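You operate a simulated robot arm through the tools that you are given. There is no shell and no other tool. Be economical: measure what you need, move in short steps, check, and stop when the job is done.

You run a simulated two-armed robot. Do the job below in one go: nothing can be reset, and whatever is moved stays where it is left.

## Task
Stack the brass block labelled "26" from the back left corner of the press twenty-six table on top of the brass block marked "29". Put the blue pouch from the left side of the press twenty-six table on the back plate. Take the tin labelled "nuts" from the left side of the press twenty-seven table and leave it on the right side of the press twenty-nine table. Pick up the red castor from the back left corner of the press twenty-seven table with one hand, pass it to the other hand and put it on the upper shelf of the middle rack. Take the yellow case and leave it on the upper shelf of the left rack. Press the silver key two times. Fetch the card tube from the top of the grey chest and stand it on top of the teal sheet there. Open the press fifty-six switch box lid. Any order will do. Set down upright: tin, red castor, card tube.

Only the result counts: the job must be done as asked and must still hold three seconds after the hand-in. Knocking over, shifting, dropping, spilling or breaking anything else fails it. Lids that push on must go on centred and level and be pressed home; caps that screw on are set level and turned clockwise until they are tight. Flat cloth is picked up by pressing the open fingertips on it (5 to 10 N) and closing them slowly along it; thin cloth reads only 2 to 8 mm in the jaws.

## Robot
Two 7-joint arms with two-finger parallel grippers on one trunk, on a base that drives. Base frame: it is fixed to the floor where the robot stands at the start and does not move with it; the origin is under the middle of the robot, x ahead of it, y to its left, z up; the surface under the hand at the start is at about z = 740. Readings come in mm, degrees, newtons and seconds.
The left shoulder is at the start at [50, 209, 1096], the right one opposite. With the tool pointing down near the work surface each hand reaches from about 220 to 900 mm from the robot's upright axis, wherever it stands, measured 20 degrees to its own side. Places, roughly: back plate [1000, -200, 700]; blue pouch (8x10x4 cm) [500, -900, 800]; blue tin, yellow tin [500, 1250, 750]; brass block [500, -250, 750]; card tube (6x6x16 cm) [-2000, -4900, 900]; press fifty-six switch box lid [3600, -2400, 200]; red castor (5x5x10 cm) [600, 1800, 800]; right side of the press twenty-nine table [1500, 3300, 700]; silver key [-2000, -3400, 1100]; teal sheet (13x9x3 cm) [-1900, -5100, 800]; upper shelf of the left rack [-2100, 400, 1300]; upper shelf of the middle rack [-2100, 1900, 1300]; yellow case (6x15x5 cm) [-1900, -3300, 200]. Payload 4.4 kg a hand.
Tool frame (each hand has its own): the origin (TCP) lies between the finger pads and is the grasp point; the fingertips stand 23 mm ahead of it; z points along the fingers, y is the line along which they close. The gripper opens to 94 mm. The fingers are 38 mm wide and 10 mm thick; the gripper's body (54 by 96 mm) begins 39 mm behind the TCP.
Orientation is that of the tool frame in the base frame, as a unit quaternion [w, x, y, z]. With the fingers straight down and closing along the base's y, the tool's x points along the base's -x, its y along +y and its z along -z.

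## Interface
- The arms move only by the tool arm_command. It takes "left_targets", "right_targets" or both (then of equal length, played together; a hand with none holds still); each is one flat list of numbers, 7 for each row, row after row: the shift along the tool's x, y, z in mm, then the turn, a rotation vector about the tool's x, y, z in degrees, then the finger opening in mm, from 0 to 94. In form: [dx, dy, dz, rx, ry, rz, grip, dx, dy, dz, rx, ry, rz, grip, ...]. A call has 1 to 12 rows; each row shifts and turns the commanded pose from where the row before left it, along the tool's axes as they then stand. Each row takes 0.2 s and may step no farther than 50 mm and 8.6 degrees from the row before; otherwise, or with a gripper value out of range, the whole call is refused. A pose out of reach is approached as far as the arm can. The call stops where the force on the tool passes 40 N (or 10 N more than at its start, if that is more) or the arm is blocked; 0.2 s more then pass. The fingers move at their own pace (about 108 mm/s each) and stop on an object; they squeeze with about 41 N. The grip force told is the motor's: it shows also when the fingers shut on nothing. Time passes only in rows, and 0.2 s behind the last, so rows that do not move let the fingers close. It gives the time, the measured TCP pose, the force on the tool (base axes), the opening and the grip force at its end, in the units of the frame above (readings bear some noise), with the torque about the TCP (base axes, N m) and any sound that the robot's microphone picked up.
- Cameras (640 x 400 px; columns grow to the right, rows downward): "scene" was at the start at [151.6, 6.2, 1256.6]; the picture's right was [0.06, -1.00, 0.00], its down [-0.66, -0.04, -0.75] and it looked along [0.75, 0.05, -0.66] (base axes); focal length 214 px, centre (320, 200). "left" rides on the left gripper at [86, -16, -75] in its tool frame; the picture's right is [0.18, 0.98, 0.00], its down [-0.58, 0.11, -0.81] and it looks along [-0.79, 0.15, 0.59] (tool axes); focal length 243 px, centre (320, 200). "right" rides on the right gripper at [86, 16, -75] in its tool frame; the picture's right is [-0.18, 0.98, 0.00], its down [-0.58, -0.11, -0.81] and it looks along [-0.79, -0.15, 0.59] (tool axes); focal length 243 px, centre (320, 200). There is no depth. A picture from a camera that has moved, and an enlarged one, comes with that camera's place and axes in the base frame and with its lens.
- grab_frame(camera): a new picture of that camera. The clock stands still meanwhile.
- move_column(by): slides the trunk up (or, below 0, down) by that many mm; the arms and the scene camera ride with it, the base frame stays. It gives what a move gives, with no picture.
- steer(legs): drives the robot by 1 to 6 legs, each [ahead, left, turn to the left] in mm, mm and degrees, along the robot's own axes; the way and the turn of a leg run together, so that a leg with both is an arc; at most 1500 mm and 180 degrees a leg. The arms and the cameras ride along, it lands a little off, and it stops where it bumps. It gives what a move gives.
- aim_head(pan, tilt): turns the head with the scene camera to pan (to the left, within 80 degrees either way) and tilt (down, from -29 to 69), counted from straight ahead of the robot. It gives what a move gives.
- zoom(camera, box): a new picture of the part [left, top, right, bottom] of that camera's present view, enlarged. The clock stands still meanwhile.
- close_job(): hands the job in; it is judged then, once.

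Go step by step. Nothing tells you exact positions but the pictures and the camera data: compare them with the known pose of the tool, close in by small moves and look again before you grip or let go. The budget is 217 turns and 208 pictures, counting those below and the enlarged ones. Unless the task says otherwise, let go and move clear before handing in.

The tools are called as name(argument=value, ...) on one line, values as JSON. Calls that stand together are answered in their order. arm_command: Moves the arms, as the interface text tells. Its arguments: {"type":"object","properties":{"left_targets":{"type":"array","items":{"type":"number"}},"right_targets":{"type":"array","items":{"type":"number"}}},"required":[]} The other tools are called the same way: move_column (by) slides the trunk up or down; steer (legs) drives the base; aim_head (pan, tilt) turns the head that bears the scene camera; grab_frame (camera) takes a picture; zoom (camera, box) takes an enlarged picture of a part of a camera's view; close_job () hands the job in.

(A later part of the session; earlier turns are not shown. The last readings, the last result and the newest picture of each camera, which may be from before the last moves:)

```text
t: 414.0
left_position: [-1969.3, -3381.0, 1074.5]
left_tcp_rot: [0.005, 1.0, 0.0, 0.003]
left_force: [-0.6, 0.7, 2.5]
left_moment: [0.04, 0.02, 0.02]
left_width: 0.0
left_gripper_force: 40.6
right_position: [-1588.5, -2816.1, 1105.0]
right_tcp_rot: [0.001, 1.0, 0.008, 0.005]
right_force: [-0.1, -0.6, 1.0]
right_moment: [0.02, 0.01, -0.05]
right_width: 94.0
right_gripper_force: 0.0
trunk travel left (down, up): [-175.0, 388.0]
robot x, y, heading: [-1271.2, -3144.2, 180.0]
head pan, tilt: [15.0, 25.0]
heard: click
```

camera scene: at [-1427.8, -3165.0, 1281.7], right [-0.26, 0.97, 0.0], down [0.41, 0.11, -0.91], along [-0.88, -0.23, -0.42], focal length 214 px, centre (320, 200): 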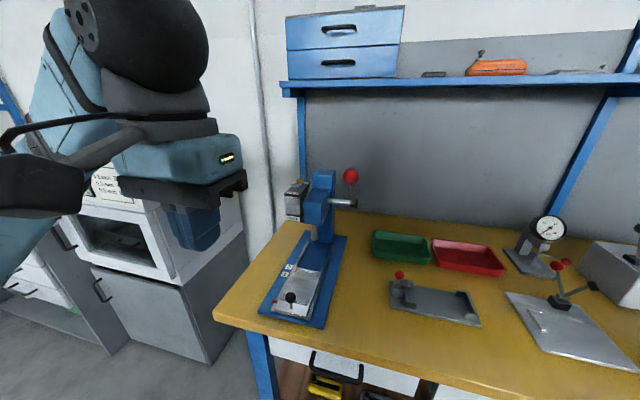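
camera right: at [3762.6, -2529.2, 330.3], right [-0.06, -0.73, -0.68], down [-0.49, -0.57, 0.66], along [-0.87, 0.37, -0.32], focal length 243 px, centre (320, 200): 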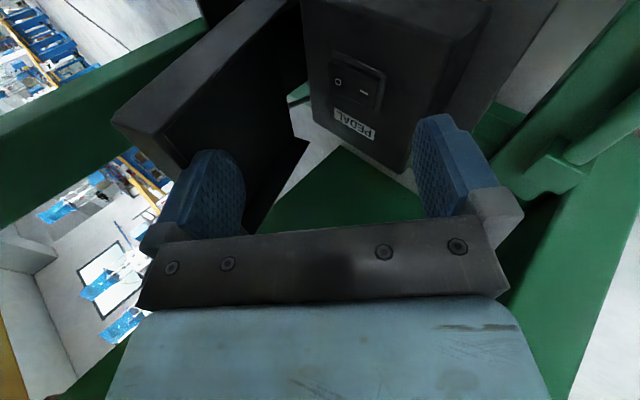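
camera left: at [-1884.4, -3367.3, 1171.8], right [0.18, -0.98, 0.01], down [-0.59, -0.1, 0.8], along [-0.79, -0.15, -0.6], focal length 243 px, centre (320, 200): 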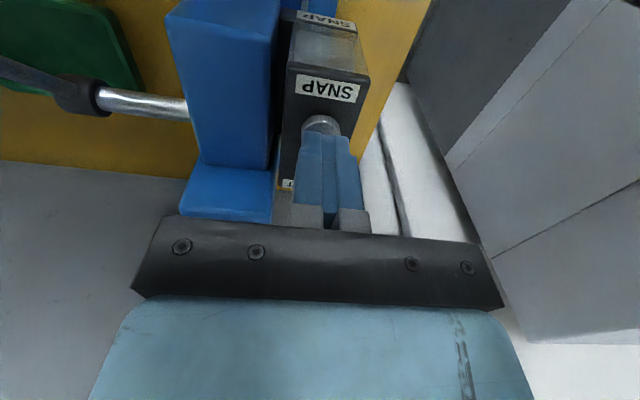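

Second click heard. I lift off and retract, then look at the yellow case on the lower shelf.

arm_command(left_targets=[0, 0, -25, 0, 0, 0, 0, 0, 0, -45, 0, 0, 0, 0, 45, 0, 0, 0, 0, 0, 0, 45, 0, 0, 0, 0, 0, 0, 45, 0, 0, 0, 0, 0, 0, 45, 0, 0, 0, 0, 0, 0, 45, 0, 0, 0, 0, 0, 0, 45, 0, 0, 0, 0, 0, 0, 45, 0, 0, 0, 0, 0, 94, 45, 0, 0, 0, 0, 0, 94, 45, 0, 0, 0, 0, 0, 94])

steer(legs=[[-250, -50, 0]])

aim_head(pan=10, tilt=40)

grab_frame(camera="scene")

```text
t: 416.4
left_position: [-1564.2, -3381.3, 1147.7]
left_tcp_rot: [0.005, 1.0, 0.001, 0.002]
left_force: [-0.3, 0.5, 0.2]
left_moment: [-0.02, 0.02, 0.01]
left_width: 93.7
left_gripper_force: 0.0
right_position: [-1587.7, -2816.6, 1107.5]
right_tcp_rot: [0.0, 1.0, 0.008, 0.004]
right_force: [-0.7, 0.7, 0.4]
right_moment: [0.01, 0.0, 0.01]
right_width: 93.8
right_gripper_force: 0.1
trunk travel left (down, up): [-175.0, 388.0]
robot x, y, heading: [-1265.6, -3140.9, 179.9]
head pan, tilt: [15.0, 25.0]
```

```text
t: 418.2
left_position: [-1309.8, -3333.2, 1148.3]
left_tcp_rot: [0.005, 1.0, 0.004, 0.003]
left_force: [-0.6, -0.1, 0.9]
left_moment: [0.02, -0.02, 0.04]
left_width: 93.9
left_gripper_force: 0.0
right_position: [-1339.3, -2769.2, 1106.0]
right_tcp_rot: [0.001, 1.0, 0.011, 0.004]
right_force: [-0.6, 0.6, 0.2]
right_moment: [0.01, 0.02, -0.01]
right_width: 94.4
right_gripper_force: 0.0
trunk travel left (down, up): [-175.0, 388.0]
robot x, y, heading: [-1018.5, -3091.5, -179.6]
head pan, tilt: [15.0, 25.0]
```

```text
t: 419.0
left_position: [-1312.1, -3333.6, 1147.3]
left_tcp_rot: [0.005, 1.0, 0.003, 0.003]
left_force: [0.0, -0.1, -0.5]
left_moment: [-0.02, 0.0, 0.0]
left_width: 93.9
left_gripper_force: 0.0
right_position: [-1339.2, -2769.3, 1105.9]
right_tcp_rot: [0.0, 1.0, 0.012, 0.004]
right_force: [-0.6, -0.7, -0.5]
right_moment: [-0.02, 0.03, -0.01]
right_width: 94.1
right_gripper_force: 0.1
trunk travel left (down, up): [-175.0, 388.0]
robot x, y, heading: [-1020.5, -3091.4, -179.8]
head pan, tilt: [10.0, 40.0]
```

```text
67 pictures are left
camera scene: at [-1170.4, -3107.4, 1258.5], right [-0.18, 0.98, 0.0], down [0.63, 0.11, -0.77], along [-0.75, -0.14, -0.64], focal length 214 px, centre (320, 200)
```

scene: 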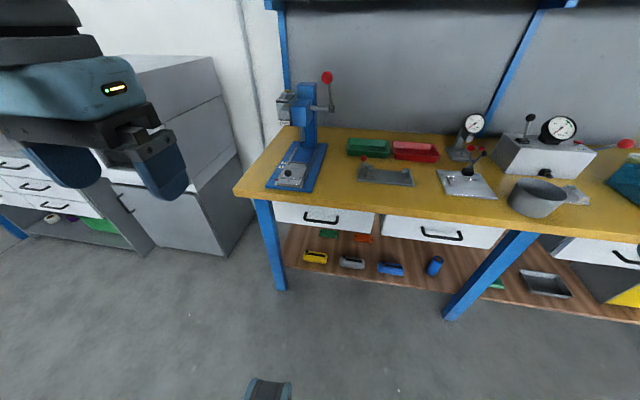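

zoom(camera="scene", box=[280, 220, 420, 290])

```text
4.57 times, centred on (350, 255) of scene
camera zoom: at [-1170.4, -3107.4, 1258.5], right [-0.18, 0.98, 0.0], down [0.63, 0.11, -0.77], along [-0.75, -0.14, -0.64], focal length 980 px, centre (183, -51)
```

zoom: 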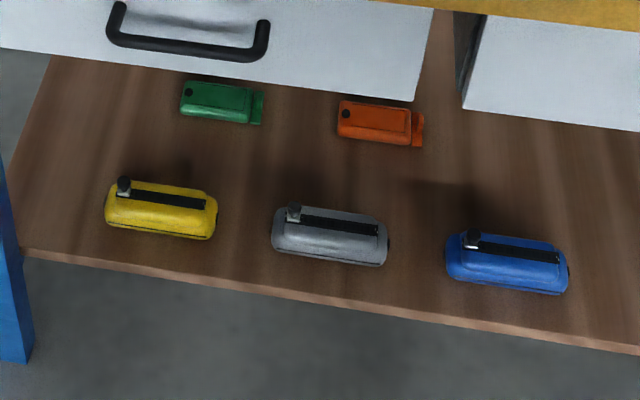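

The yellow case lies at about (-1894, -3274), long side along y. I lower the trunk and preshape the right arm low and turned 90° so the jaws close across its 6 cm depth.

move_column(by=-170)

arm_command(right_targets=[-22, 11, 40, 0, 0, 0, 94, -22, 11, 40, 0, 0, 0, 94, -22, 11, 40, 0, 0, 0, 94, -22, 11, 40, 0, 0, 0, 94, -22, 11, 40, 0, 0, 0, 94, -22, 11, 40, 0, 0, 0, 94, -22, 11, 40, 0, 0, 0, 94, -22, 11, 40, 0, 0, 0, 94, -22, 11, 40, 0, 0, 0, 94, -22, 11, 40, 0, 0, 0, 94, -22, 11, 40, 0, 0, 0, 94, -22, 11, 40, 0, 0, 0, 94])

arm_command(right_targets=[0, 0, 0, 0, 0, -8.2, 94, 0, 0, 0, 0, 0, -8.2, 94, 0, 0, 0, 0, 0, -8.2, 94, 0, 0, 0, 0, 0, -8.2, 94, 0, 0, 0, 0, 0, -8.2, 94, 0, 0, 0, 0, 0, -8.2, 94, 0, 0, 0, 0, 0, -8.2, 94, 0, 0, 0, 0, 0, -8.2, 94, 0, 0, 0, 0, 0, -8.2, 94, 0, 0, 0, 0, 0, -8.2, 94, 0, 0, 0, 0, 0, -8, 94, 0, 0, 0, 0, 0, 0, 94])

steer(legs=[[0, 360, 0]])

grab_frame(camera="scene")

```text
t: 420.9
left_position: [-1311.0, -3333.1, 977.2]
left_tcp_rot: [0.006, 1.0, 0.004, 0.004]
left_force: [0.0, -0.3, -0.2]
left_moment: [-0.02, 0.01, 0.05]
left_width: 94.2
left_gripper_force: 0.0
right_position: [-1338.3, -2771.1, 936.4]
right_tcp_rot: [0.001, 1.0, 0.011, 0.004]
right_force: [0.2, 0.3, -0.1]
right_moment: [0.02, 0.03, 0.01]
right_width: 94.0
right_gripper_force: 0.1
trunk travel left (down, up): [-5.0, 558.0]
robot x, y, heading: [-1018.0, -3092.7, -179.8]
head pan, tilt: [10.0, 40.0]
```

```text
t: 423.5
left_position: [-1311.8, -3334.9, 976.6]
left_tcp_rot: [0.005, 1.0, 0.003, 0.004]
left_force: [1.0, 0.4, -1.5]
left_moment: [0.0, -0.01, 0.01]
left_width: 93.8
left_gripper_force: 0.1
right_position: [-1594.9, -2907.9, 453.4]
right_tcp_rot: [0.002, 1.0, 0.012, 0.004]
right_force: [0.3, 0.1, 0.2]
right_moment: [0.04, -0.01, 0.03]
right_width: 93.8
right_gripper_force: 0.1
trunk travel left (down, up): [-5.0, 558.0]
robot x, y, heading: [-1018.7, -3094.8, -180.0]
head pan, tilt: [10.0, 40.0]
```

```text
t: 426.1
left_position: [-1311.7, -3333.7, 978.0]
left_tcp_rot: [0.006, 1.0, 0.004, 0.004]
left_force: [0.1, -0.5, -1.2]
left_moment: [0.0, -0.01, 0.01]
left_width: 94.1
left_gripper_force: 0.1
right_position: [-1595.9, -2907.4, 453.3]
right_tcp_rot: [0.002, 0.883, 0.469, 0.004]
right_force: [-0.5, -0.6, 0.4]
right_moment: [0.01, -0.01, 0.0]
right_width: 94.1
right_gripper_force: 0.1
right hand out of reach, approached as far as the arm can: row 8, 9, 10, 11
trunk travel left (down, up): [-5.0, 558.0]
robot x, y, heading: [-1021.2, -3089.3, -179.6]
head pan, tilt: [10.0, 40.0]
```

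```text
t: 429.8
left_position: [-1309.1, -3687.5, 976.5]
left_tcp_rot: [0.005, 1.0, 0.004, 0.003]
left_force: [0.0, -0.3, -0.5]
left_moment: [0.02, 0.0, -0.03]
left_width: 94.2
left_gripper_force: 0.0
right_position: [-1593.9, -3262.6, 453.6]
right_tcp_rot: [0.003, 0.883, 0.47, 0.004]
right_force: [0.0, -0.2, -0.1]
right_moment: [0.0, 0.03, -0.02]
right_width: 94.1
right_gripper_force: 0.0
trunk travel left (down, up): [-5.0, 558.0]
robot x, y, heading: [-1018.2, -3445.3, -179.8]
head pan, tilt: [10.0, 40.0]
```

```text
65 pictures are left
camera scene: at [-1168.8, -3461.1, 1088.5], right [-0.18, 0.98, 0.0], down [0.63, 0.11, -0.77], along [-0.75, -0.14, -0.64], focal length 214 px, centre (320, 200)
```

scene: 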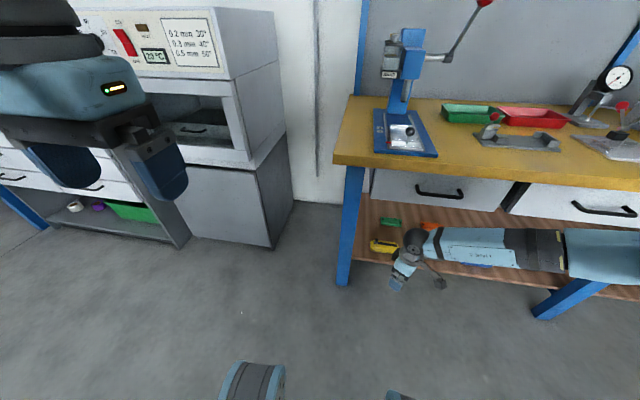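

The wrist stops at 56° this way round, so I turn it the other way to +90°.

arm_command(right_targets=[0, 0, 0, 0, 0, 8.2, 94, 0, 0, 0, 0, 0, 8.2, 94, 0, 0, 0, 0, 0, 8.2, 94, 0, 0, 0, 0, 0, 8.2, 94, 0, 0, 0, 0, 0, 8.2, 94, 0, 0, 0, 0, 0, 8.2, 94, 0, 0, 0, 0, 0, 8.2, 94, 0, 0, 0, 0, 0, 8.2, 94, 0, 0, 0, 0, 0, 8.2, 94, 0, 0, 0, 0, 0, 8.2, 94, 0, 0, 0, 0, 0, 8, 94])

arm_command(right_targets=[0, 0, 0, 0, 0, 8.2, 94, 0, 0, 0, 0, 0, 8.2, 94, 0, 0, 0, 0, 0, 8.2, 94, 0, 0, 0, 0, 0, 8.2, 94, 0, 0, 0, 0, 0, 8.2, 94, 0, 0, 0, 0, 0, 8.2, 94, 0, 0, 0, 0, 0, 8.2, 94, 0, 0, 0, 0, 0, 8.2, 94, 0, 0, 0, 0, 0, 8.2, 94, 0, 0, 0, 0, 0, 8.2, 94, 0, 0, 0, 0, 0, 8, 94, 0, 0, 0, 0, 0, 0, 94])

grab_frame(camera="right")

```text
t: 432.2
left_position: [-1308.7, -3687.9, 977.7]
left_tcp_rot: [0.006, 1.0, 0.004, 0.003]
left_force: [-0.2, -0.1, -0.5]
left_moment: [0.01, -0.01, -0.01]
left_width: 94.0
left_gripper_force: 0.0
right_position: [-1594.5, -3262.6, 453.5]
right_tcp_rot: [-0.001, 0.956, -0.293, 0.005]
right_force: [0.0, 0.8, -0.1]
right_moment: [-0.01, -0.02, 0.01]
right_width: 93.8
right_gripper_force: 0.1
trunk travel left (down, up): [-5.0, 558.0]
robot x, y, heading: [-1014.3, -3444.6, -179.5]
head pan, tilt: [10.0, 40.0]
```

```text
t: 434.8
left_position: [-1310.5, -3687.9, 977.1]
left_tcp_rot: [0.005, 1.0, 0.004, 0.003]
left_force: [0.0, -0.7, 0.5]
left_moment: [0.03, 0.01, 0.03]
left_width: 94.0
left_gripper_force: 0.0
right_position: [-1594.7, -3263.2, 453.8]
right_tcp_rot: [0.003, -0.469, 0.883, -0.002]
right_force: [0.3, 0.4, 0.3]
right_moment: [-0.02, 0.02, -0.03]
right_width: 93.8
right_gripper_force: 0.1
trunk travel left (down, up): [-5.0, 558.0]
robot x, y, heading: [-1015.1, -3446.5, -179.8]
head pan, tilt: [10.0, 40.0]
```

```text
64 pictures are left
camera right: at [-1657.5, -3324.9, 527.2], right [-0.71, 0.7, -0.01], down [0.41, 0.42, 0.81], along [0.57, 0.57, -0.59], focal length 243 px, centre (320, 200)
```

right: 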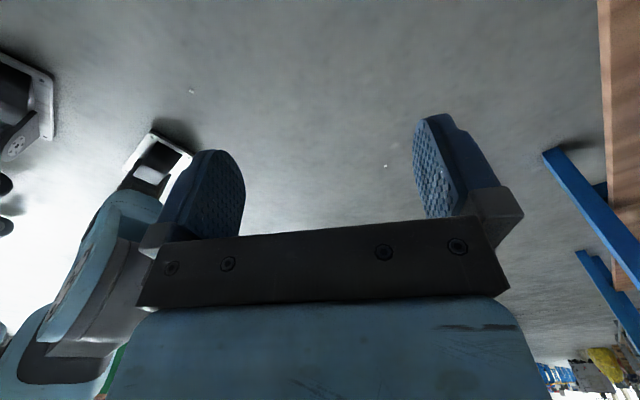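

Overshot to +124°, so I turn back 34°, then drive toward the case.

arm_command(right_targets=[0, 0, 0, 0, 0, -8.5, 94, 0, 0, 0, 0, 0, -8.5, 94, 0, 0, 0, 0, 0, -8.5, 94, 0, 0, 0, 0, 0, -8.5, 94, 0, 0, 30, 0, 0, 0, 94, 0, 0, 40, 0, 0, 0, 94, 0, 0, 40, 0, 0, 0, 94, 0, 0, 0, 0, 0, 0, 94])

steer(legs=[[200, 10, -0.3]])

grab_frame(camera="scene")

grab_frame(camera="right")

```text
t: 436.6
left_position: [-1310.0, -3688.1, 977.6]
left_tcp_rot: [0.005, 1.0, 0.004, 0.003]
left_force: [0.2, 0.3, 0.0]
left_moment: [-0.02, 0.02, 0.03]
left_width: 94.0
left_gripper_force: 0.1
right_position: [-1593.9, -3263.7, 346.4]
right_tcp_rot: [0.002, -0.707, 0.707, -0.003]
right_force: [-1.0, -0.2, -0.1]
right_moment: [0.01, 0.03, 0.0]
right_width: 94.0
right_gripper_force: 0.0
trunk travel left (down, up): [-5.0, 558.0]
robot x, y, heading: [-1015.4, -3446.3, -179.6]
head pan, tilt: [10.0, 40.0]
```

```text
t: 438.2
left_position: [-1509.2, -3695.5, 976.9]
left_tcp_rot: [0.005, 1.0, 0.001, 0.003]
left_force: [0.2, -0.5, -0.5]
left_moment: [-0.02, -0.01, 0.01]
left_width: 94.0
left_gripper_force: 0.1
right_position: [-1789.8, -3268.8, 345.2]
right_tcp_rot: [0.002, -0.705, 0.709, -0.004]
right_force: [0.3, 0.3, 0.3]
right_moment: [0.0, 0.0, -0.02]
right_width: 94.0
right_gripper_force: 0.0
trunk travel left (down, up): [-5.0, 558.0]
robot x, y, heading: [-1214.0, -3458.7, 179.9]
head pan, tilt: [10.0, 40.0]
```

```text
63 pictures are left
camera scene: at [-1366.3, -3470.2, 1088.4], right [-0.17, 0.99, 0.0], down [0.63, 0.11, -0.77], along [-0.75, -0.13, -0.64], focal length 214 px, centre (320, 200)
```

scene: 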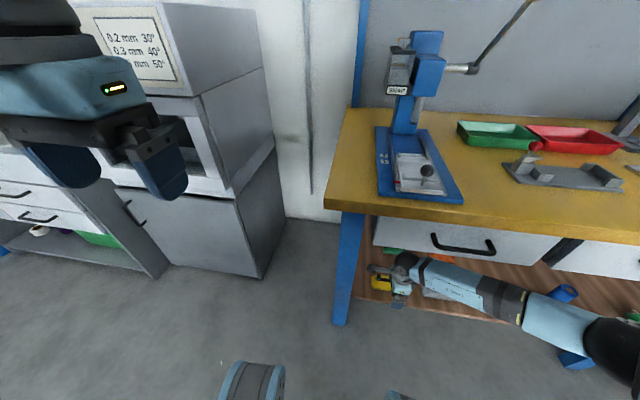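

```text
62 pictures are left
camera right: at [-1807.4, -3355.1, 419.4], right [-0.98, 0.19, -0.01], down [0.11, 0.58, 0.81], along [0.16, 0.79, -0.59], focal length 243 px, centre (320, 200)
```

right: 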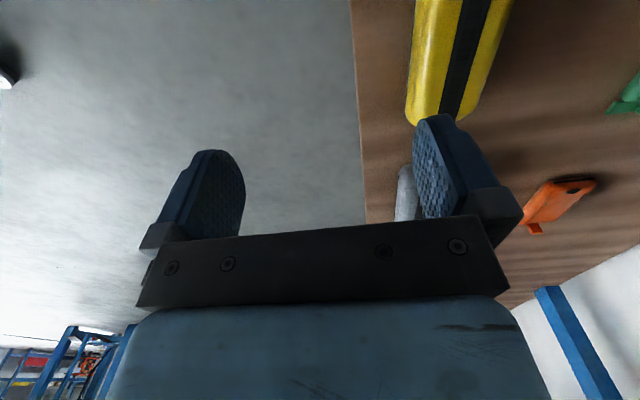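

The case spans x -1857…-1908, y centre about -3275. I drive on 92 mm and check from above.

steer(legs=[[92, 6, 0]])

grab_frame(camera="right")

```text
t: 439.4
left_position: [-1598.9, -3698.4, 977.4]
left_tcp_rot: [0.005, 1.0, -0.004, 0.002]
left_force: [0.6, -0.1, -0.1]
left_moment: [0.02, -0.02, -0.04]
left_width: 94.1
left_gripper_force: 0.0
right_position: [-1850.0, -3270.8, 326.9]
right_tcp_rot: [0.016, -0.705, 0.709, -0.015]
right_force: [0.5, -0.7, -0.2]
right_moment: [-0.04, 0.02, -0.02]
right_width: 93.9
right_gripper_force: 0.1
trunk travel left (down, up): [-5.0, 558.0]
robot x, y, heading: [-1298.3, -3465.2, 179.1]
head pan, tilt: [10.0, 40.0]
stopped in leg 1: the robot was blocked; the commanded pose is now the measured one
```

```text
61 pictures are left
camera right: at [-1870.2, -3358.3, 400.4], right [-0.98, 0.19, -0.04], down [0.07, 0.58, 0.81], along [0.18, 0.79, -0.58], focal length 243 px, centre (320, 200)
```

right: 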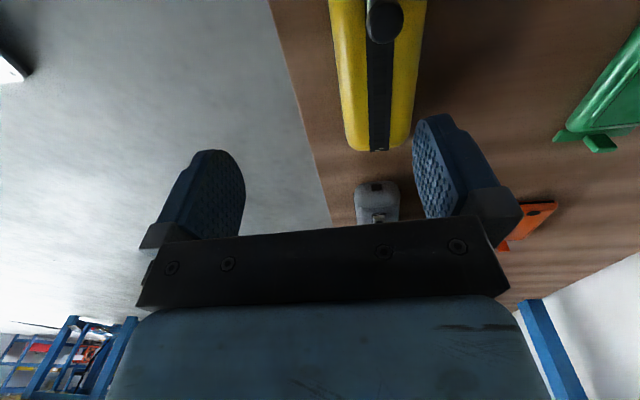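

The elbow met the bench rim; the hand was too bent. I back off, straighten the arm (hand further ahead and lower), and approach again.

steer(legs=[[-230, 0, 0.7]])

arm_command(right_targets=[0, 0, 0, -2.5, 0, 0, 94, 0, 43, 22, 0, 0, 0, 94, 0, 43, 22, 0, 0, 0, 94, 0, 43, 22, 0, 0, 0, 94, 0, 0, 0, 0, 0, 0, 94])

grab_frame(camera="scene")

```text
t: 441.1
left_position: [-1366.7, -3703.8, 976.3]
left_tcp_rot: [0.004, 1.0, 0.002, 0.002]
left_force: [0.5, -0.2, -0.6]
left_moment: [0.01, 0.0, -0.03]
left_width: 93.9
left_gripper_force: 0.0
right_position: [-1624.6, -3280.4, 327.6]
right_tcp_rot: [-0.017, 0.71, -0.704, 0.015]
right_force: [0.6, 0.8, -0.2]
right_moment: [0.0, 0.03, 0.0]
right_width: 94.2
right_gripper_force: 0.0
trunk travel left (down, up): [-5.0, 558.0]
robot x, y, heading: [-1073.0, -3464.9, 180.2]
head pan, tilt: [10.0, 40.0]
```

```text
t: 442.3
left_position: [-1366.6, -3703.9, 976.7]
left_tcp_rot: [0.005, 1.0, 0.001, 0.004]
left_force: [0.0, -0.2, 0.7]
left_moment: [0.02, 0.02, 0.0]
left_width: 94.2
left_gripper_force: 0.1
right_position: [-1754.5, -3280.8, 262.0]
right_tcp_rot: [0.0, 0.71, -0.704, 0.001]
right_force: [0.2, 0.1, 0.4]
right_moment: [0.01, 0.01, 0.0]
right_width: 94.1
right_gripper_force: 0.1
trunk travel left (down, up): [-5.0, 558.0]
robot x, y, heading: [-1073.7, -3465.0, 180.1]
head pan, tilt: [10.0, 40.0]
```

```text
60 pictures are left
camera scene: at [-1224.9, -3477.9, 1088.5], right [-0.17, 0.98, 0.0], down [0.63, 0.11, -0.77], along [-0.75, -0.13, -0.64], focal length 214 px, centre (320, 200)
```

scene: 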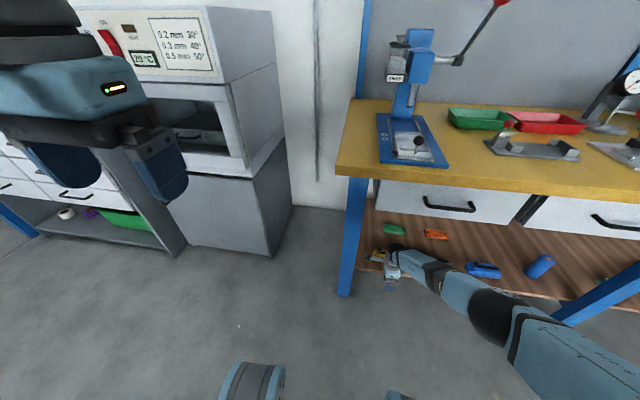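

Much better. I drive in 127 mm over the case.

steer(legs=[[126, -5, 0]])

grab_frame(camera="right")

```text
t: 443.6
left_position: [-1490.4, -3699.3, 977.6]
left_tcp_rot: [0.005, 1.0, 0.002, 0.003]
left_force: [0.9, -0.4, 0.2]
left_moment: [-0.04, 0.04, 0.0]
left_width: 93.8
left_gripper_force: 0.1
right_position: [-1877.7, -3276.2, 261.9]
right_tcp_rot: [-0.001, 0.71, -0.704, -0.001]
right_force: [-0.8, -0.4, -0.6]
right_moment: [-0.02, -0.02, 0.01]
right_width: 94.3
right_gripper_force: 0.1
trunk travel left (down, up): [-5.0, 558.0]
robot x, y, heading: [-1197.2, -3457.9, -180.1]
head pan, tilt: [10.0, 40.0]
```

```text
59 pictures are left
camera right: at [-1894.1, -3363.2, 335.2], right [-0.98, 0.17, 0.0], down [0.1, 0.58, 0.81], along [0.14, 0.79, -0.59], focal length 243 px, centre (320, 200)
```

right: 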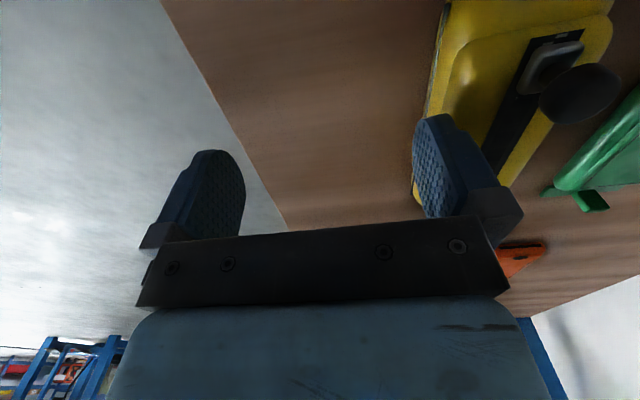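

The leading finger had nudged the case back by its knob; it now lies at x -1940…-2008, knob at y≈-3298. I shift the hand past the knob toward the free end and extend over it.

arm_command(right_targets=[0, -8, -6, 0, 0, 0, 94, -28, 0, 0, 0, 0, 0, 94, 0, 20, 0, 0, 0, 0, 94, 0, 20, 0, 0, 0, 0, 94, 0, 0, 0, 0, 0, 0, 94])

grab_frame(camera="right")

```text
t: 444.8
left_position: [-1490.3, -3700.4, 976.7]
left_tcp_rot: [0.005, 1.0, 0.003, 0.003]
left_force: [0.4, 0.1, 0.5]
left_moment: [0.02, 0.0, 0.0]
left_width: 94.1
left_gripper_force: 0.2
right_position: [-1898.3, -3251.0, 268.8]
right_tcp_rot: [-0.001, 0.711, -0.703, 0.0]
right_force: [-1.4, -0.8, -0.8]
right_moment: [0.0, 0.01, 0.01]
right_width: 94.1
right_gripper_force: 0.0
right hand out of reach, approached as far as the arm can: row 4
trunk travel left (down, up): [-5.0, 558.0]
robot x, y, heading: [-1196.4, -3463.3, -179.9]
head pan, tilt: [10.0, 40.0]
```

```text
58 pictures are left
camera right: at [-1914.3, -3335.5, 343.2], right [-0.98, 0.17, 0.0], down [0.1, 0.58, 0.81], along [0.14, 0.79, -0.59], focal length 243 px, centre (320, 200)
```

right: 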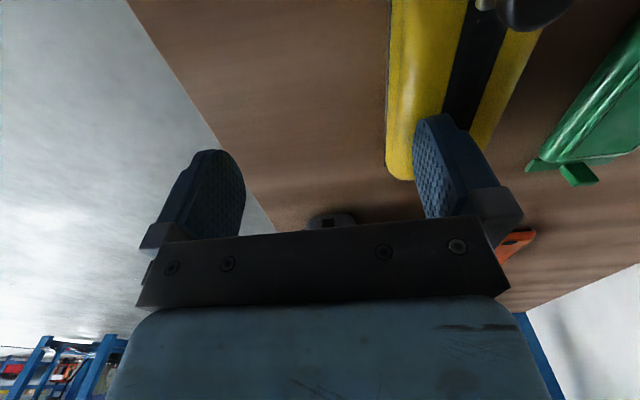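

Clear of the knob and above the body. I drive forward 72 mm.

steer(legs=[[71, 0, 0]])

grab_frame(camera="right")

```text
t: 445.8
left_position: [-1537.4, -3698.6, 977.8]
left_tcp_rot: [0.005, 1.0, 0.002, 0.003]
left_force: [1.0, 0.6, 1.2]
left_moment: [0.0, 0.02, -0.03]
left_width: 93.6
left_gripper_force: 0.0
right_position: [-1941.9, -3249.1, 265.1]
right_tcp_rot: [0.0, 0.711, -0.703, 0.0]
right_force: [5.3, 6.8, 58.1]
right_moment: [0.05, 2.69, -0.29]
right_width: 91.6
right_gripper_force: 0.2
trunk travel left (down, up): [-5.0, 558.0]
robot x, y, heading: [-1244.3, -3457.6, 179.6]
head pan, tilt: [10.0, 40.0]
stopped in leg 1: the force on the tool passed its limit at 130 N (the readings are from after the stop); the commanded pose is now the measured one
```

```text
57 pictures are left
camera right: at [-1957.0, -3335.9, 339.9], right [-0.98, 0.17, 0.0], down [0.1, 0.58, 0.81], along [0.14, 0.79, -0.59], focal length 243 px, centre (320, 200)
```

right: 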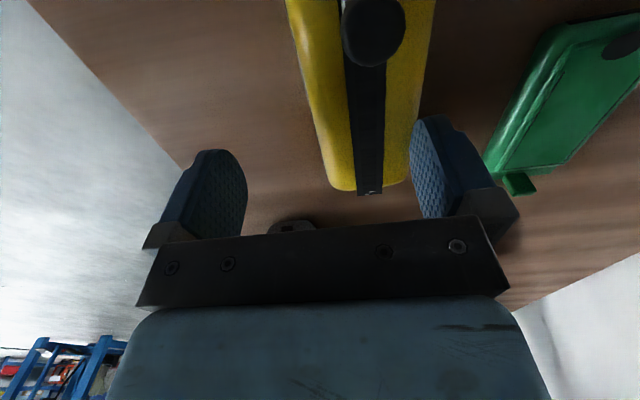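

The case is taller than I assumed (top ≈ 245). I raise the hand 22 mm to relieve the pressure and look.

arm_command(right_targets=[0, 0, -11, 0, 0, 0, 94, 0, 0, -11, 0, 0, 0, 94, 0, 0, 0, 0, 0, 0, 94])

grab_frame(camera="right")

```text
t: 446.6
left_position: [-1542.7, -3699.4, 974.3]
left_tcp_rot: [0.006, 1.0, 0.002, 0.007]
left_force: [-0.2, -0.3, 0.4]
left_moment: [0.0, 0.0, 0.04]
left_width: 94.1
left_gripper_force: 0.2
right_position: [-1929.8, -3258.8, 269.8]
right_tcp_rot: [-0.007, 0.714, -0.7, 0.01]
right_force: [0.9, 0.5, -0.9]
right_moment: [0.0, -0.01, 0.01]
right_width: 94.1
right_gripper_force: 0.0
trunk travel left (down, up): [-5.0, 558.0]
robot x, y, heading: [-1242.1, -3461.3, 180.1]
head pan, tilt: [10.0, 40.0]
```

```text
56 pictures are left
camera right: at [-1946.2, -3344.8, 343.9], right [-0.99, 0.16, -0.03], down [0.08, 0.59, 0.81], along [0.15, 0.79, -0.59], focal length 243 px, centre (320, 200)
```

right: 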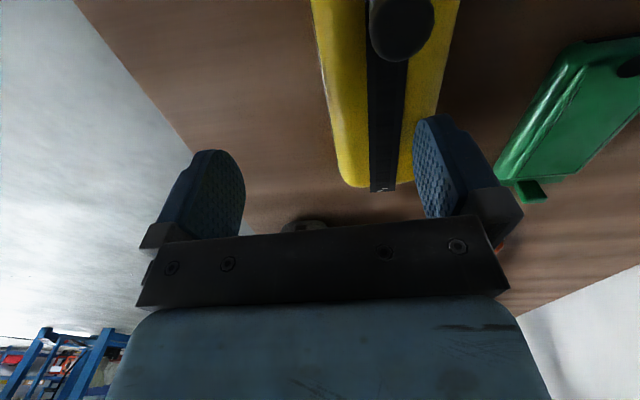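

The elbow is touching again. I back off 40 mm, stretch the hand 45 mm forward and 12 up, then advance.

steer(legs=[[-45, 0, 0]])

arm_command(right_targets=[0, 15, -6, 0, 0, 0, 94, 0, 15, -6, 0, 0, 0, 94, 0, 15, -2, 0, 0, 0, 94, 0, 0, 0, 0, 0, 0, 94])

steer(legs=[[28, 0, 0]])

grab_frame(camera="right")

```text
t: 447.5
left_position: [-1495.3, -3697.9, 976.9]
left_tcp_rot: [0.005, 1.0, 0.001, 0.004]
left_force: [0.2, -0.1, -0.2]
left_moment: [-0.02, 0.04, -0.01]
left_width: 94.0
left_gripper_force: 0.1
right_position: [-1898.2, -3249.7, 286.5]
right_tcp_rot: [-0.001, 0.711, -0.703, 0.0]
right_force: [-0.5, 0.4, -1.4]
right_moment: [0.0, 0.01, -0.03]
right_width: 94.3
right_gripper_force: 0.0
trunk travel left (down, up): [-5.0, 558.0]
robot x, y, heading: [-1200.5, -3460.2, 179.8]
head pan, tilt: [10.0, 40.0]
```

```text
t: 448.5
left_position: [-1495.0, -3698.9, 977.3]
left_tcp_rot: [0.005, 1.0, 0.002, 0.005]
left_force: [-0.1, 0.1, 0.3]
left_moment: [-0.03, -0.01, 0.0]
left_width: 93.9
left_gripper_force: 0.1
right_position: [-1922.6, -3247.8, 300.2]
right_tcp_rot: [-0.001, 0.71, -0.704, 0.001]
right_force: [0.6, -0.7, 0.7]
right_moment: [0.0, 0.02, -0.02]
right_width: 94.1
right_gripper_force: 0.1
right hand out of reach, approached as far as the arm can: row 2, 3
trunk travel left (down, up): [-5.0, 558.0]
robot x, y, heading: [-1199.6, -3458.2, 180.0]
head pan, tilt: [10.0, 40.0]
```

```text
t: 449.4
left_position: [-1517.9, -3697.0, 976.9]
left_tcp_rot: [0.006, 1.0, -0.002, 0.003]
left_force: [0.0, 0.3, 0.1]
left_moment: [0.0, -0.01, 0.0]
left_width: 94.1
left_gripper_force: 0.1
right_position: [-1925.6, -3248.1, 283.9]
right_tcp_rot: [-0.01, 0.71, -0.704, 0.01]
right_force: [-1.1, 0.2, -0.2]
right_moment: [0.0, -0.01, 0.02]
right_width: 94.1
right_gripper_force: 0.1
trunk travel left (down, up): [-5.0, 558.0]
robot x, y, heading: [-1217.7, -3463.4, 179.6]
head pan, tilt: [10.0, 40.0]
stopped in leg 1: the robot was blocked; the commanded pose is now the measured one
```

```text
55 pictures are left
camera right: at [-1943.4, -3333.5, 357.3], right [-0.98, 0.18, -0.03], down [0.08, 0.58, 0.81], along [0.16, 0.79, -0.59], focal length 243 px, centre (320, 200)
```

right: 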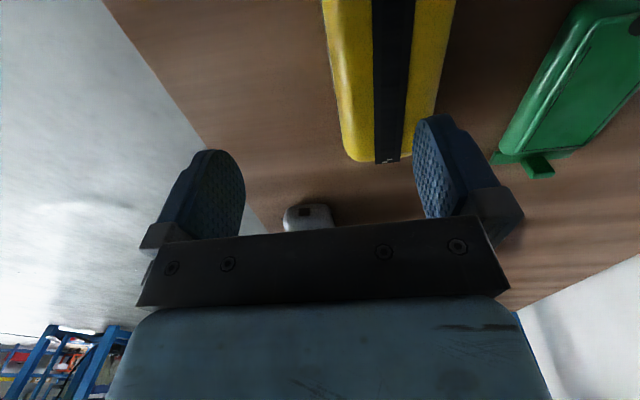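

Blocked a little short again. Instead I'll press the leading finger on the case's top and drag it back toward the shelf's front, where I can reach it.

arm_command(right_targets=[0, 0, 8, 0, 0, 0, 94, 0, 0, 4, 0, 0, 0, 94, 0, 0, 3, 0, 0, 0, 94, 0, 0, 2, 0, 0, 0, 94, 0, 0, 0, 0, 0, 0, 94])

```text
t: 450.6
left_position: [-1517.0, -3696.8, 977.0]
left_tcp_rot: [0.005, 1.0, -0.002, 0.004]
left_force: [-0.3, -0.1, 0.0]
left_moment: [-0.02, 0.0, 0.0]
left_width: 94.1
left_gripper_force: 0.2
right_position: [-1916.4, -3246.3, 270.1]
right_tcp_rot: [-0.009, 0.71, -0.704, 0.009]
right_force: [0.1, 0.0, -0.3]
right_moment: [0.0, 0.02, 0.0]
right_width: 94.1
right_gripper_force: 0.1
right hand out of reach, approached as far as the arm can: row 1, 3
trunk travel left (down, up): [-5.0, 558.0]
robot x, y, heading: [-1220.1, -3459.3, 179.6]
head pan, tilt: [10.0, 40.0]
```

arm_command(right_targets=[0, 0, 3, 0, 0, 0, 94, 0, 0, 3, 0, 0, 0, 94, 0, 0, 3, 0, 0, 0, 94, 0, 0, 3, 0, 0, 0, 94, 0, 0, 0, 0, 0, 0, 94])

grab_frame(camera="right")

```text
t: 451.8
left_position: [-1515.2, -3697.5, 977.0]
left_tcp_rot: [0.005, 1.0, -0.002, 0.002]
left_force: [-0.4, 0.1, 0.2]
left_moment: [0.01, -0.02, 0.0]
left_width: 94.2
left_gripper_force: 0.0
right_position: [-1914.9, -3246.0, 267.7]
right_tcp_rot: [-0.008, 0.71, -0.704, 0.009]
right_force: [-4.8, -0.4, 14.4]
right_moment: [0.0, 0.91, 0.0]
right_width: 93.9
right_gripper_force: 0.1
right hand out of reach, approached as far as the arm can: row 1, 3
trunk travel left (down, up): [-5.0, 558.0]
robot x, y, heading: [-1223.9, -3461.0, 179.4]
head pan, tilt: [10.0, 40.0]
```

```text
54 pictures are left
camera right: at [-1931.9, -3332.7, 341.4], right [-0.98, 0.18, -0.02], down [0.09, 0.58, 0.81], along [0.15, 0.79, -0.59], focal length 243 px, centre (320, 200)
```

right: 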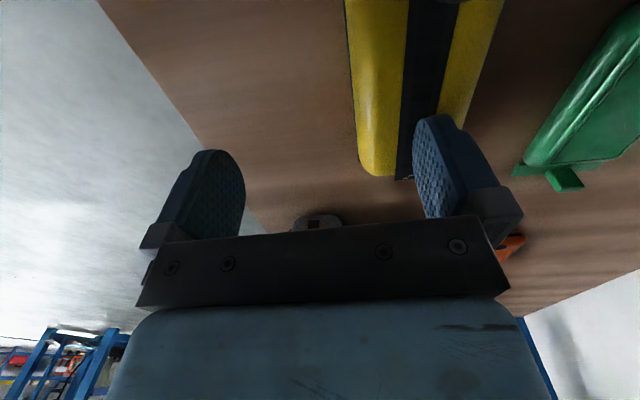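

Pressing with 14 N. I drive back 85 mm to drag the case.

steer(legs=[[-85, 0, 0]])

grab_frame(camera="right")

```text
t: 452.9
left_position: [-1429.4, -3698.3, 978.9]
left_tcp_rot: [0.005, 1.0, -0.002, 0.004]
left_force: [0.1, 0.6, 0.4]
left_moment: [-0.01, -0.03, 0.0]
left_width: 93.9
left_gripper_force: 0.1
right_position: [-1826.3, -3246.7, 268.0]
right_tcp_rot: [-0.009, 0.71, -0.704, 0.008]
right_force: [9.8, 0.0, 26.9]
right_moment: [-0.05, 1.12, 0.02]
right_width: 89.2
right_gripper_force: 0.1
trunk travel left (down, up): [-5.0, 558.0]
robot x, y, heading: [-1138.6, -3459.8, 179.6]
head pan, tilt: [10.0, 40.0]
```

```text
53 pictures are left
camera right: at [-1844.0, -3333.7, 341.1], right [-0.98, 0.18, -0.02], down [0.08, 0.58, 0.81], along [0.16, 0.79, -0.59], focal length 243 px, centre (320, 200)
```

right: 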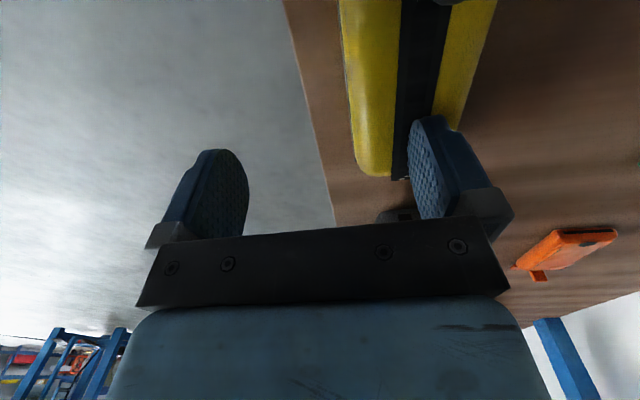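

The case followed nicely; its centre is now near x -1874. I lift, extend over it and advance.

arm_command(right_targets=[0, 0, -15, 0, 0, 0, 94, 0, 0, -15, 0, 0, 0, 94, 0, 10, -4, 1, 0, 0, 94, 0, 10, 0, 0, 0, 0, 94, 0, 0, 0, 0, 0, 0, 94])

steer(legs=[[26, 0, 0]])

grab_frame(camera="right")

```text
t: 454.1
left_position: [-1431.1, -3698.1, 976.2]
left_tcp_rot: [0.006, 1.0, -0.001, 0.004]
left_force: [0.1, -0.9, 0.0]
left_moment: [-0.03, -0.01, 0.0]
left_width: 94.2
left_gripper_force: 0.0
right_position: [-1846.7, -3246.8, 298.1]
right_tcp_rot: [-0.016, 0.71, -0.704, 0.016]
right_force: [0.1, 0.2, 1.0]
right_moment: [0.01, 0.0, -0.01]
right_width: 94.2
right_gripper_force: 0.0
trunk travel left (down, up): [-5.0, 558.0]
robot x, y, heading: [-1132.4, -3457.8, 179.8]
head pan, tilt: [10.0, 40.0]
```

```text
t: 454.9
left_position: [-1457.4, -3697.0, 976.3]
left_tcp_rot: [0.005, 1.0, -0.002, 0.004]
left_force: [-0.8, 0.2, -0.1]
left_moment: [-0.01, -0.01, 0.03]
left_width: 94.0
left_gripper_force: 0.0
right_position: [-1873.7, -3247.0, 298.2]
right_tcp_rot: [-0.015, 0.71, -0.704, 0.016]
right_force: [-0.3, 0.3, 0.5]
right_moment: [0.0, 0.01, -0.01]
right_width: 93.9
right_gripper_force: 0.1
trunk travel left (down, up): [-5.0, 558.0]
robot x, y, heading: [-1162.6, -3462.3, 179.6]
head pan, tilt: [10.0, 40.0]
```

```text
52 pictures are left
camera right: at [-1893.2, -3332.7, 370.6], right [-0.98, 0.18, -0.05], down [0.07, 0.58, 0.81], along [0.17, 0.79, -0.58], focal length 243 px, centre (320, 200)
```

right: 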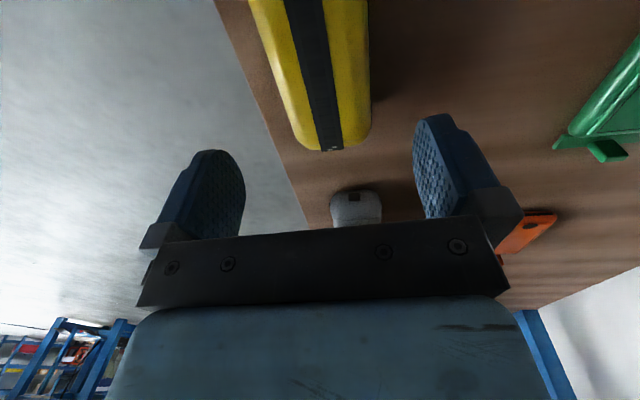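

Centred. I level the hand and descend around the case.

arm_command(right_targets=[0, 0, 0, -2.5, 0, 0, 94, 0, 0, 30, 0, 0, 0, 94, 0, 0, 25, 0, 0, 0, 94, 0, 0, 10, 0, 0, 0, 94, 0, 0, 4, 0, 0, 0, 94, 0, 0, 0, 0, 0, 0, 94])

grab_frame(camera="right")

```text
t: 456.3
left_position: [-1454.6, -3698.3, 977.5]
left_tcp_rot: [0.005, 1.0, -0.002, 0.002]
left_force: [-0.8, 0.2, 0.3]
left_moment: [0.03, 0.03, -0.03]
left_width: 94.3
left_gripper_force: 0.0
right_position: [-1850.1, -3241.9, 257.9]
right_tcp_rot: [0.002, 0.711, -0.703, -0.003]
right_force: [-11.9, -1.1, 29.6]
right_moment: [-0.06, 1.7, 0.01]
right_width: 93.9
right_gripper_force: 0.1
right hand out of reach, approached as far as the arm can: row 2, 3, 4, 5
trunk travel left (down, up): [-5.0, 558.0]
robot x, y, heading: [-1163.2, -3459.2, 179.6]
head pan, tilt: [10.0, 40.0]
```

```text
51 pictures are left
camera right: at [-1865.4, -3328.7, 332.0], right [-0.98, 0.18, 0.01], down [0.11, 0.58, 0.81], along [0.14, 0.79, -0.59], focal length 243 px, centre (320, 200)
```

right: 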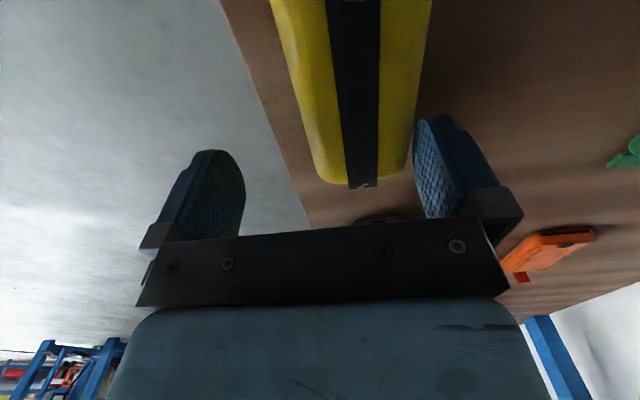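

The arm runs out of reach while going down, so the back finger sat on the case. I raise again, move the base 22 mm closer, and descend while drawing the hand back.

arm_command(right_targets=[0, 0, -30, 0, 0, 0, 94, 0, 0, -31, 0, 0, 0, 94, 0, 0, 0, 0, 0, 0, 94])

steer(legs=[[22, -2, 0]])

arm_command(right_targets=[0, -8, 18, 0, 0, 0, 94, 0, -8, 14, 0, 0, 0, 94, 0, -8, 12, 0, 0, 0, 94, 0, 0, 0, 0, 0, 0, 94])

grab_frame(camera="right")

```text
t: 457.1
left_position: [-1456.9, -3696.9, 976.8]
left_tcp_rot: [0.005, 1.0, -0.002, 0.003]
left_force: [-0.1, -0.2, 0.3]
left_moment: [0.0, 0.0, 0.02]
left_width: 94.0
left_gripper_force: 0.0
right_position: [-1847.6, -3242.0, 314.5]
right_tcp_rot: [-0.001, 0.71, -0.704, 0.0]
right_force: [-0.3, -0.1, -0.6]
right_moment: [0.0, 0.04, 0.01]
right_width: 93.9
right_gripper_force: 0.0
trunk travel left (down, up): [-5.0, 558.0]
robot x, y, heading: [-1165.7, -3458.6, 179.4]
head pan, tilt: [10.0, 40.0]
```

```text
t: 457.9
left_position: [-1479.1, -3695.7, 976.4]
left_tcp_rot: [0.005, 1.0, -0.001, 0.005]
left_force: [0.2, 0.0, -1.1]
left_moment: [0.01, 0.01, -0.01]
left_width: 94.0
left_gripper_force: 0.0
right_position: [-1870.0, -3239.9, 313.7]
right_tcp_rot: [0.0, 0.71, -0.704, 0.002]
right_force: [-0.1, 0.3, 0.7]
right_moment: [0.0, -0.02, 0.01]
right_width: 93.9
right_gripper_force: 0.0
trunk travel left (down, up): [-5.0, 558.0]
robot x, y, heading: [-1184.4, -3459.9, 179.7]
head pan, tilt: [10.0, 40.0]
```

```text
t: 458.9
left_position: [-1479.0, -3694.2, 976.2]
left_tcp_rot: [0.005, 1.0, -0.002, 0.003]
left_force: [0.0, -0.5, -0.2]
left_moment: [0.01, -0.03, 0.01]
left_width: 94.0
left_gripper_force: 0.0
right_position: [-1844.6, -3240.3, 269.4]
right_tcp_rot: [0.0, 0.71, -0.704, 0.001]
right_force: [-0.4, 0.0, -0.3]
right_moment: [0.0, -0.02, 0.0]
right_width: 94.2
right_gripper_force: 0.0
trunk travel left (down, up): [-5.0, 558.0]
robot x, y, heading: [-1182.8, -3457.8, 179.4]
head pan, tilt: [10.0, 40.0]
```

```text
50 pictures are left
camera right: at [-1859.9, -3327.1, 343.1], right [-0.98, 0.18, 0.0], down [0.1, 0.58, 0.81], along [0.14, 0.79, -0.59], focal length 243 px, centre (320, 200)
```

right: 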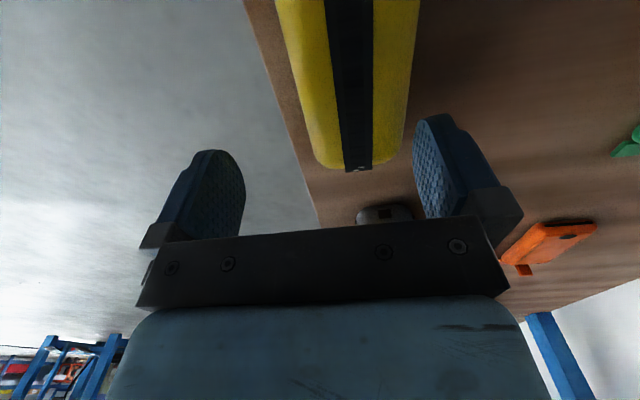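

The hand is at (-1845, -3240, 269), the case centre at x≈-1866. I move 20 mm forward and then down in steps.

arm_command(right_targets=[0, 20, 0, 0, 0, 0, 94, 0, 0, 12, 0, 0, 0, 94, 0, 0, 12, 0, 0, 0, 94, 0, -2, 10, 0, 0, 0, 94, 0, 0, 0, 0, 0, 0, 94])

grab_frame(camera="right")

```text
t: 460.1
left_position: [-1478.9, -3695.2, 976.6]
left_tcp_rot: [0.006, 1.0, -0.002, 0.003]
left_force: [0.4, 0.1, -0.4]
left_moment: [0.01, -0.02, 0.0]
left_width: 94.1
left_gripper_force: 0.0
right_position: [-1862.8, -3240.3, 245.3]
right_tcp_rot: [0.0, 0.71, -0.705, 0.002]
right_force: [-0.2, -0.1, -0.3]
right_moment: [-0.01, 0.0, 0.0]
right_width: 93.8
right_gripper_force: 0.0
right hand out of reach, approached as far as the arm can: row 4
trunk travel left (down, up): [-5.0, 558.0]
robot x, y, heading: [-1183.9, -3455.6, 179.5]
head pan, tilt: [10.0, 40.0]
```

```text
49 pictures are left
camera right: at [-1879.0, -3326.6, 319.3], right [-0.98, 0.18, 0.0], down [0.1, 0.58, 0.81], along [0.14, 0.79, -0.59], focal length 243 px, centre (320, 200)
```

right: 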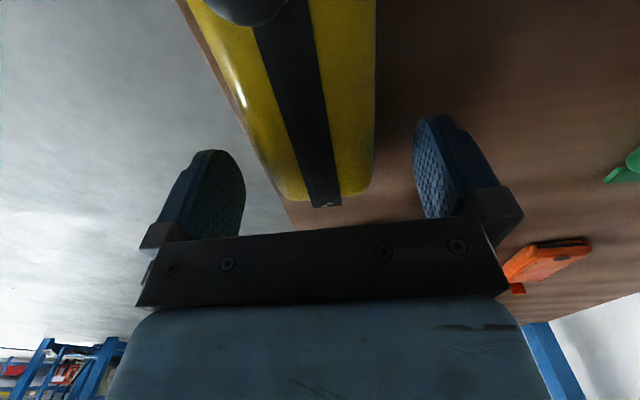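

The case is centred between the open fingers. I go a bit lower and close.

arm_command(right_targets=[0, -5, 3, 0, 0, 0, 94, 0, -4, 3, 0, 0, 0, 94, 0, 0, 0, 0, 0, 0, 75, 0, 0, 0, 0, 0, 0, 60, 0, 0, 0, 0, 0, 0, 45, 0, 0, 0, 0, 0, 0, 45])

grab_frame(camera="right")

```text
t: 461.5
left_position: [-1479.0, -3693.7, 976.2]
left_tcp_rot: [0.005, 1.0, -0.002, 0.003]
left_force: [-0.2, -0.4, 0.6]
left_moment: [-0.01, 0.03, 0.01]
left_width: 93.9
left_gripper_force: 0.1
right_position: [-1853.6, -3239.6, 240.2]
right_tcp_rot: [0.001, 0.71, -0.704, 0.001]
right_force: [0.0, 0.7, -0.5]
right_moment: [0.14, -0.02, 0.02]
right_width: 55.6
right_gripper_force: 41.1
trunk travel left (down, up): [-5.0, 558.0]
robot x, y, heading: [-1183.2, -3456.3, 179.3]
head pan, tilt: [10.0, 40.0]
```

```text
48 pictures are left
camera right: at [-1869.9, -3326.4, 313.5], right [-0.98, 0.18, 0.0], down [0.1, 0.58, 0.81], along [0.14, 0.79, -0.59], focal length 243 px, centre (320, 200)
```

right: 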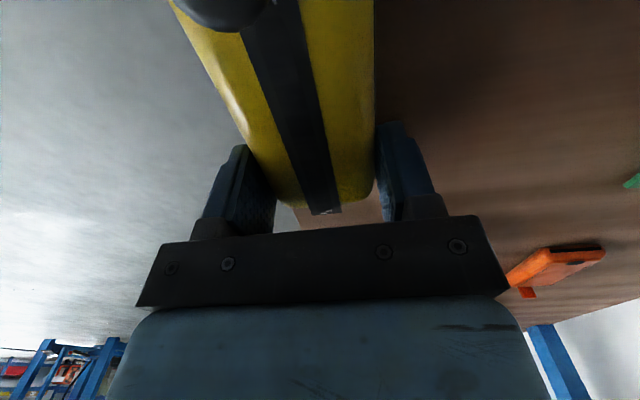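

Gripped at 55.6 mm. I lift slightly and back out from under the bench.

arm_command(right_targets=[0, 0, -8, 0, 0, 0, 45, 0, 0, -8, 0, 0, 0, 45, 0, 0, 0, 0, 0, 0, 45])

steer(legs=[[-230, 0, 0.7]])

arm_command(right_targets=[0, -25, -40, 0, 0, 0, 45, 0, -25, -40, 0, 0, 0, 45, 0, -25, -40, 0, 0, 0, 45, 0, -25, -40, 0, 0, 0, 45, 0, -25, -40, 0, 0, 0, 45, 0, -25, -40, 0, 0, 0, 45, 0, -25, -40, 0, 0, 0, 45, 0, -25, -40, 0, 0, 0, 45, 0, -20, -40, 0, 0, 0, 45, 0, -20, -40, 0, 0, 0, 45])

grab_frame(camera="scene")

```text
t: 462.3
left_position: [-1479.1, -3695.8, 976.5]
left_tcp_rot: [0.005, 1.0, -0.002, 0.005]
left_force: [0.4, -0.6, 0.4]
left_moment: [0.0, -0.03, 0.0]
left_width: 94.2
left_gripper_force: 0.1
right_position: [-1852.9, -3240.4, 255.8]
right_tcp_rot: [0.0, 0.71, -0.704, 0.001]
right_force: [-0.2, -0.2, -1.9]
right_moment: [0.04, 0.02, 0.0]
right_width: 55.3
right_gripper_force: 41.3
trunk travel left (down, up): [-5.0, 558.0]
robot x, y, heading: [-1181.6, -3458.1, 179.7]
head pan, tilt: [10.0, 40.0]
```

```text
t: 464.0
left_position: [-1242.9, -3698.9, 977.1]
left_tcp_rot: [0.005, 1.0, 0.005, 0.004]
left_force: [0.5, 0.4, -0.5]
left_moment: [0.01, 0.01, -0.03]
left_width: 94.2
left_gripper_force: 0.0
right_position: [-1623.7, -3249.2, 255.7]
right_tcp_rot: [0.0, 0.715, -0.699, 0.001]
right_force: [0.0, -0.1, -1.3]
right_moment: [0.03, -0.02, -0.01]
right_width: 55.3
right_gripper_force: 41.0
trunk travel left (down, up): [-5.0, 558.0]
robot x, y, heading: [-951.4, -3461.7, -179.5]
head pan, tilt: [10.0, 40.0]
```

```text
t: 466.2
left_position: [-1242.6, -3700.0, 977.1]
left_tcp_rot: [0.005, 1.0, 0.004, 0.003]
left_force: [-0.1, -0.5, -0.1]
left_moment: [0.0, -0.02, 0.01]
left_width: 94.0
left_gripper_force: 0.0
right_position: [-1383.9, -3243.4, 657.0]
right_tcp_rot: [-0.001, 0.715, -0.699, 0.001]
right_force: [-0.5, 0.3, -0.3]
right_moment: [0.05, 0.02, -0.06]
right_width: 55.5
right_gripper_force: 40.6
trunk travel left (down, up): [-5.0, 558.0]
robot x, y, heading: [-947.6, -3460.2, -179.2]
head pan, tilt: [10.0, 40.0]
```

```text
47 pictures are left
camera scene: at [-1100.7, -3473.1, 1088.5], right [-0.18, 0.98, 0.0], down [0.63, 0.11, -0.77], along [-0.75, -0.14, -0.64], focal length 214 px, centre (320, 200)
```

scene: 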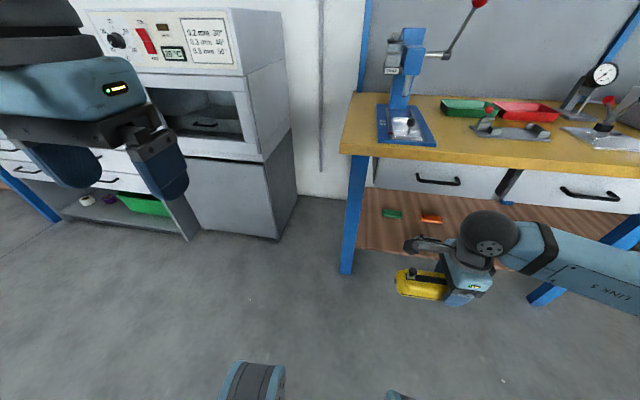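

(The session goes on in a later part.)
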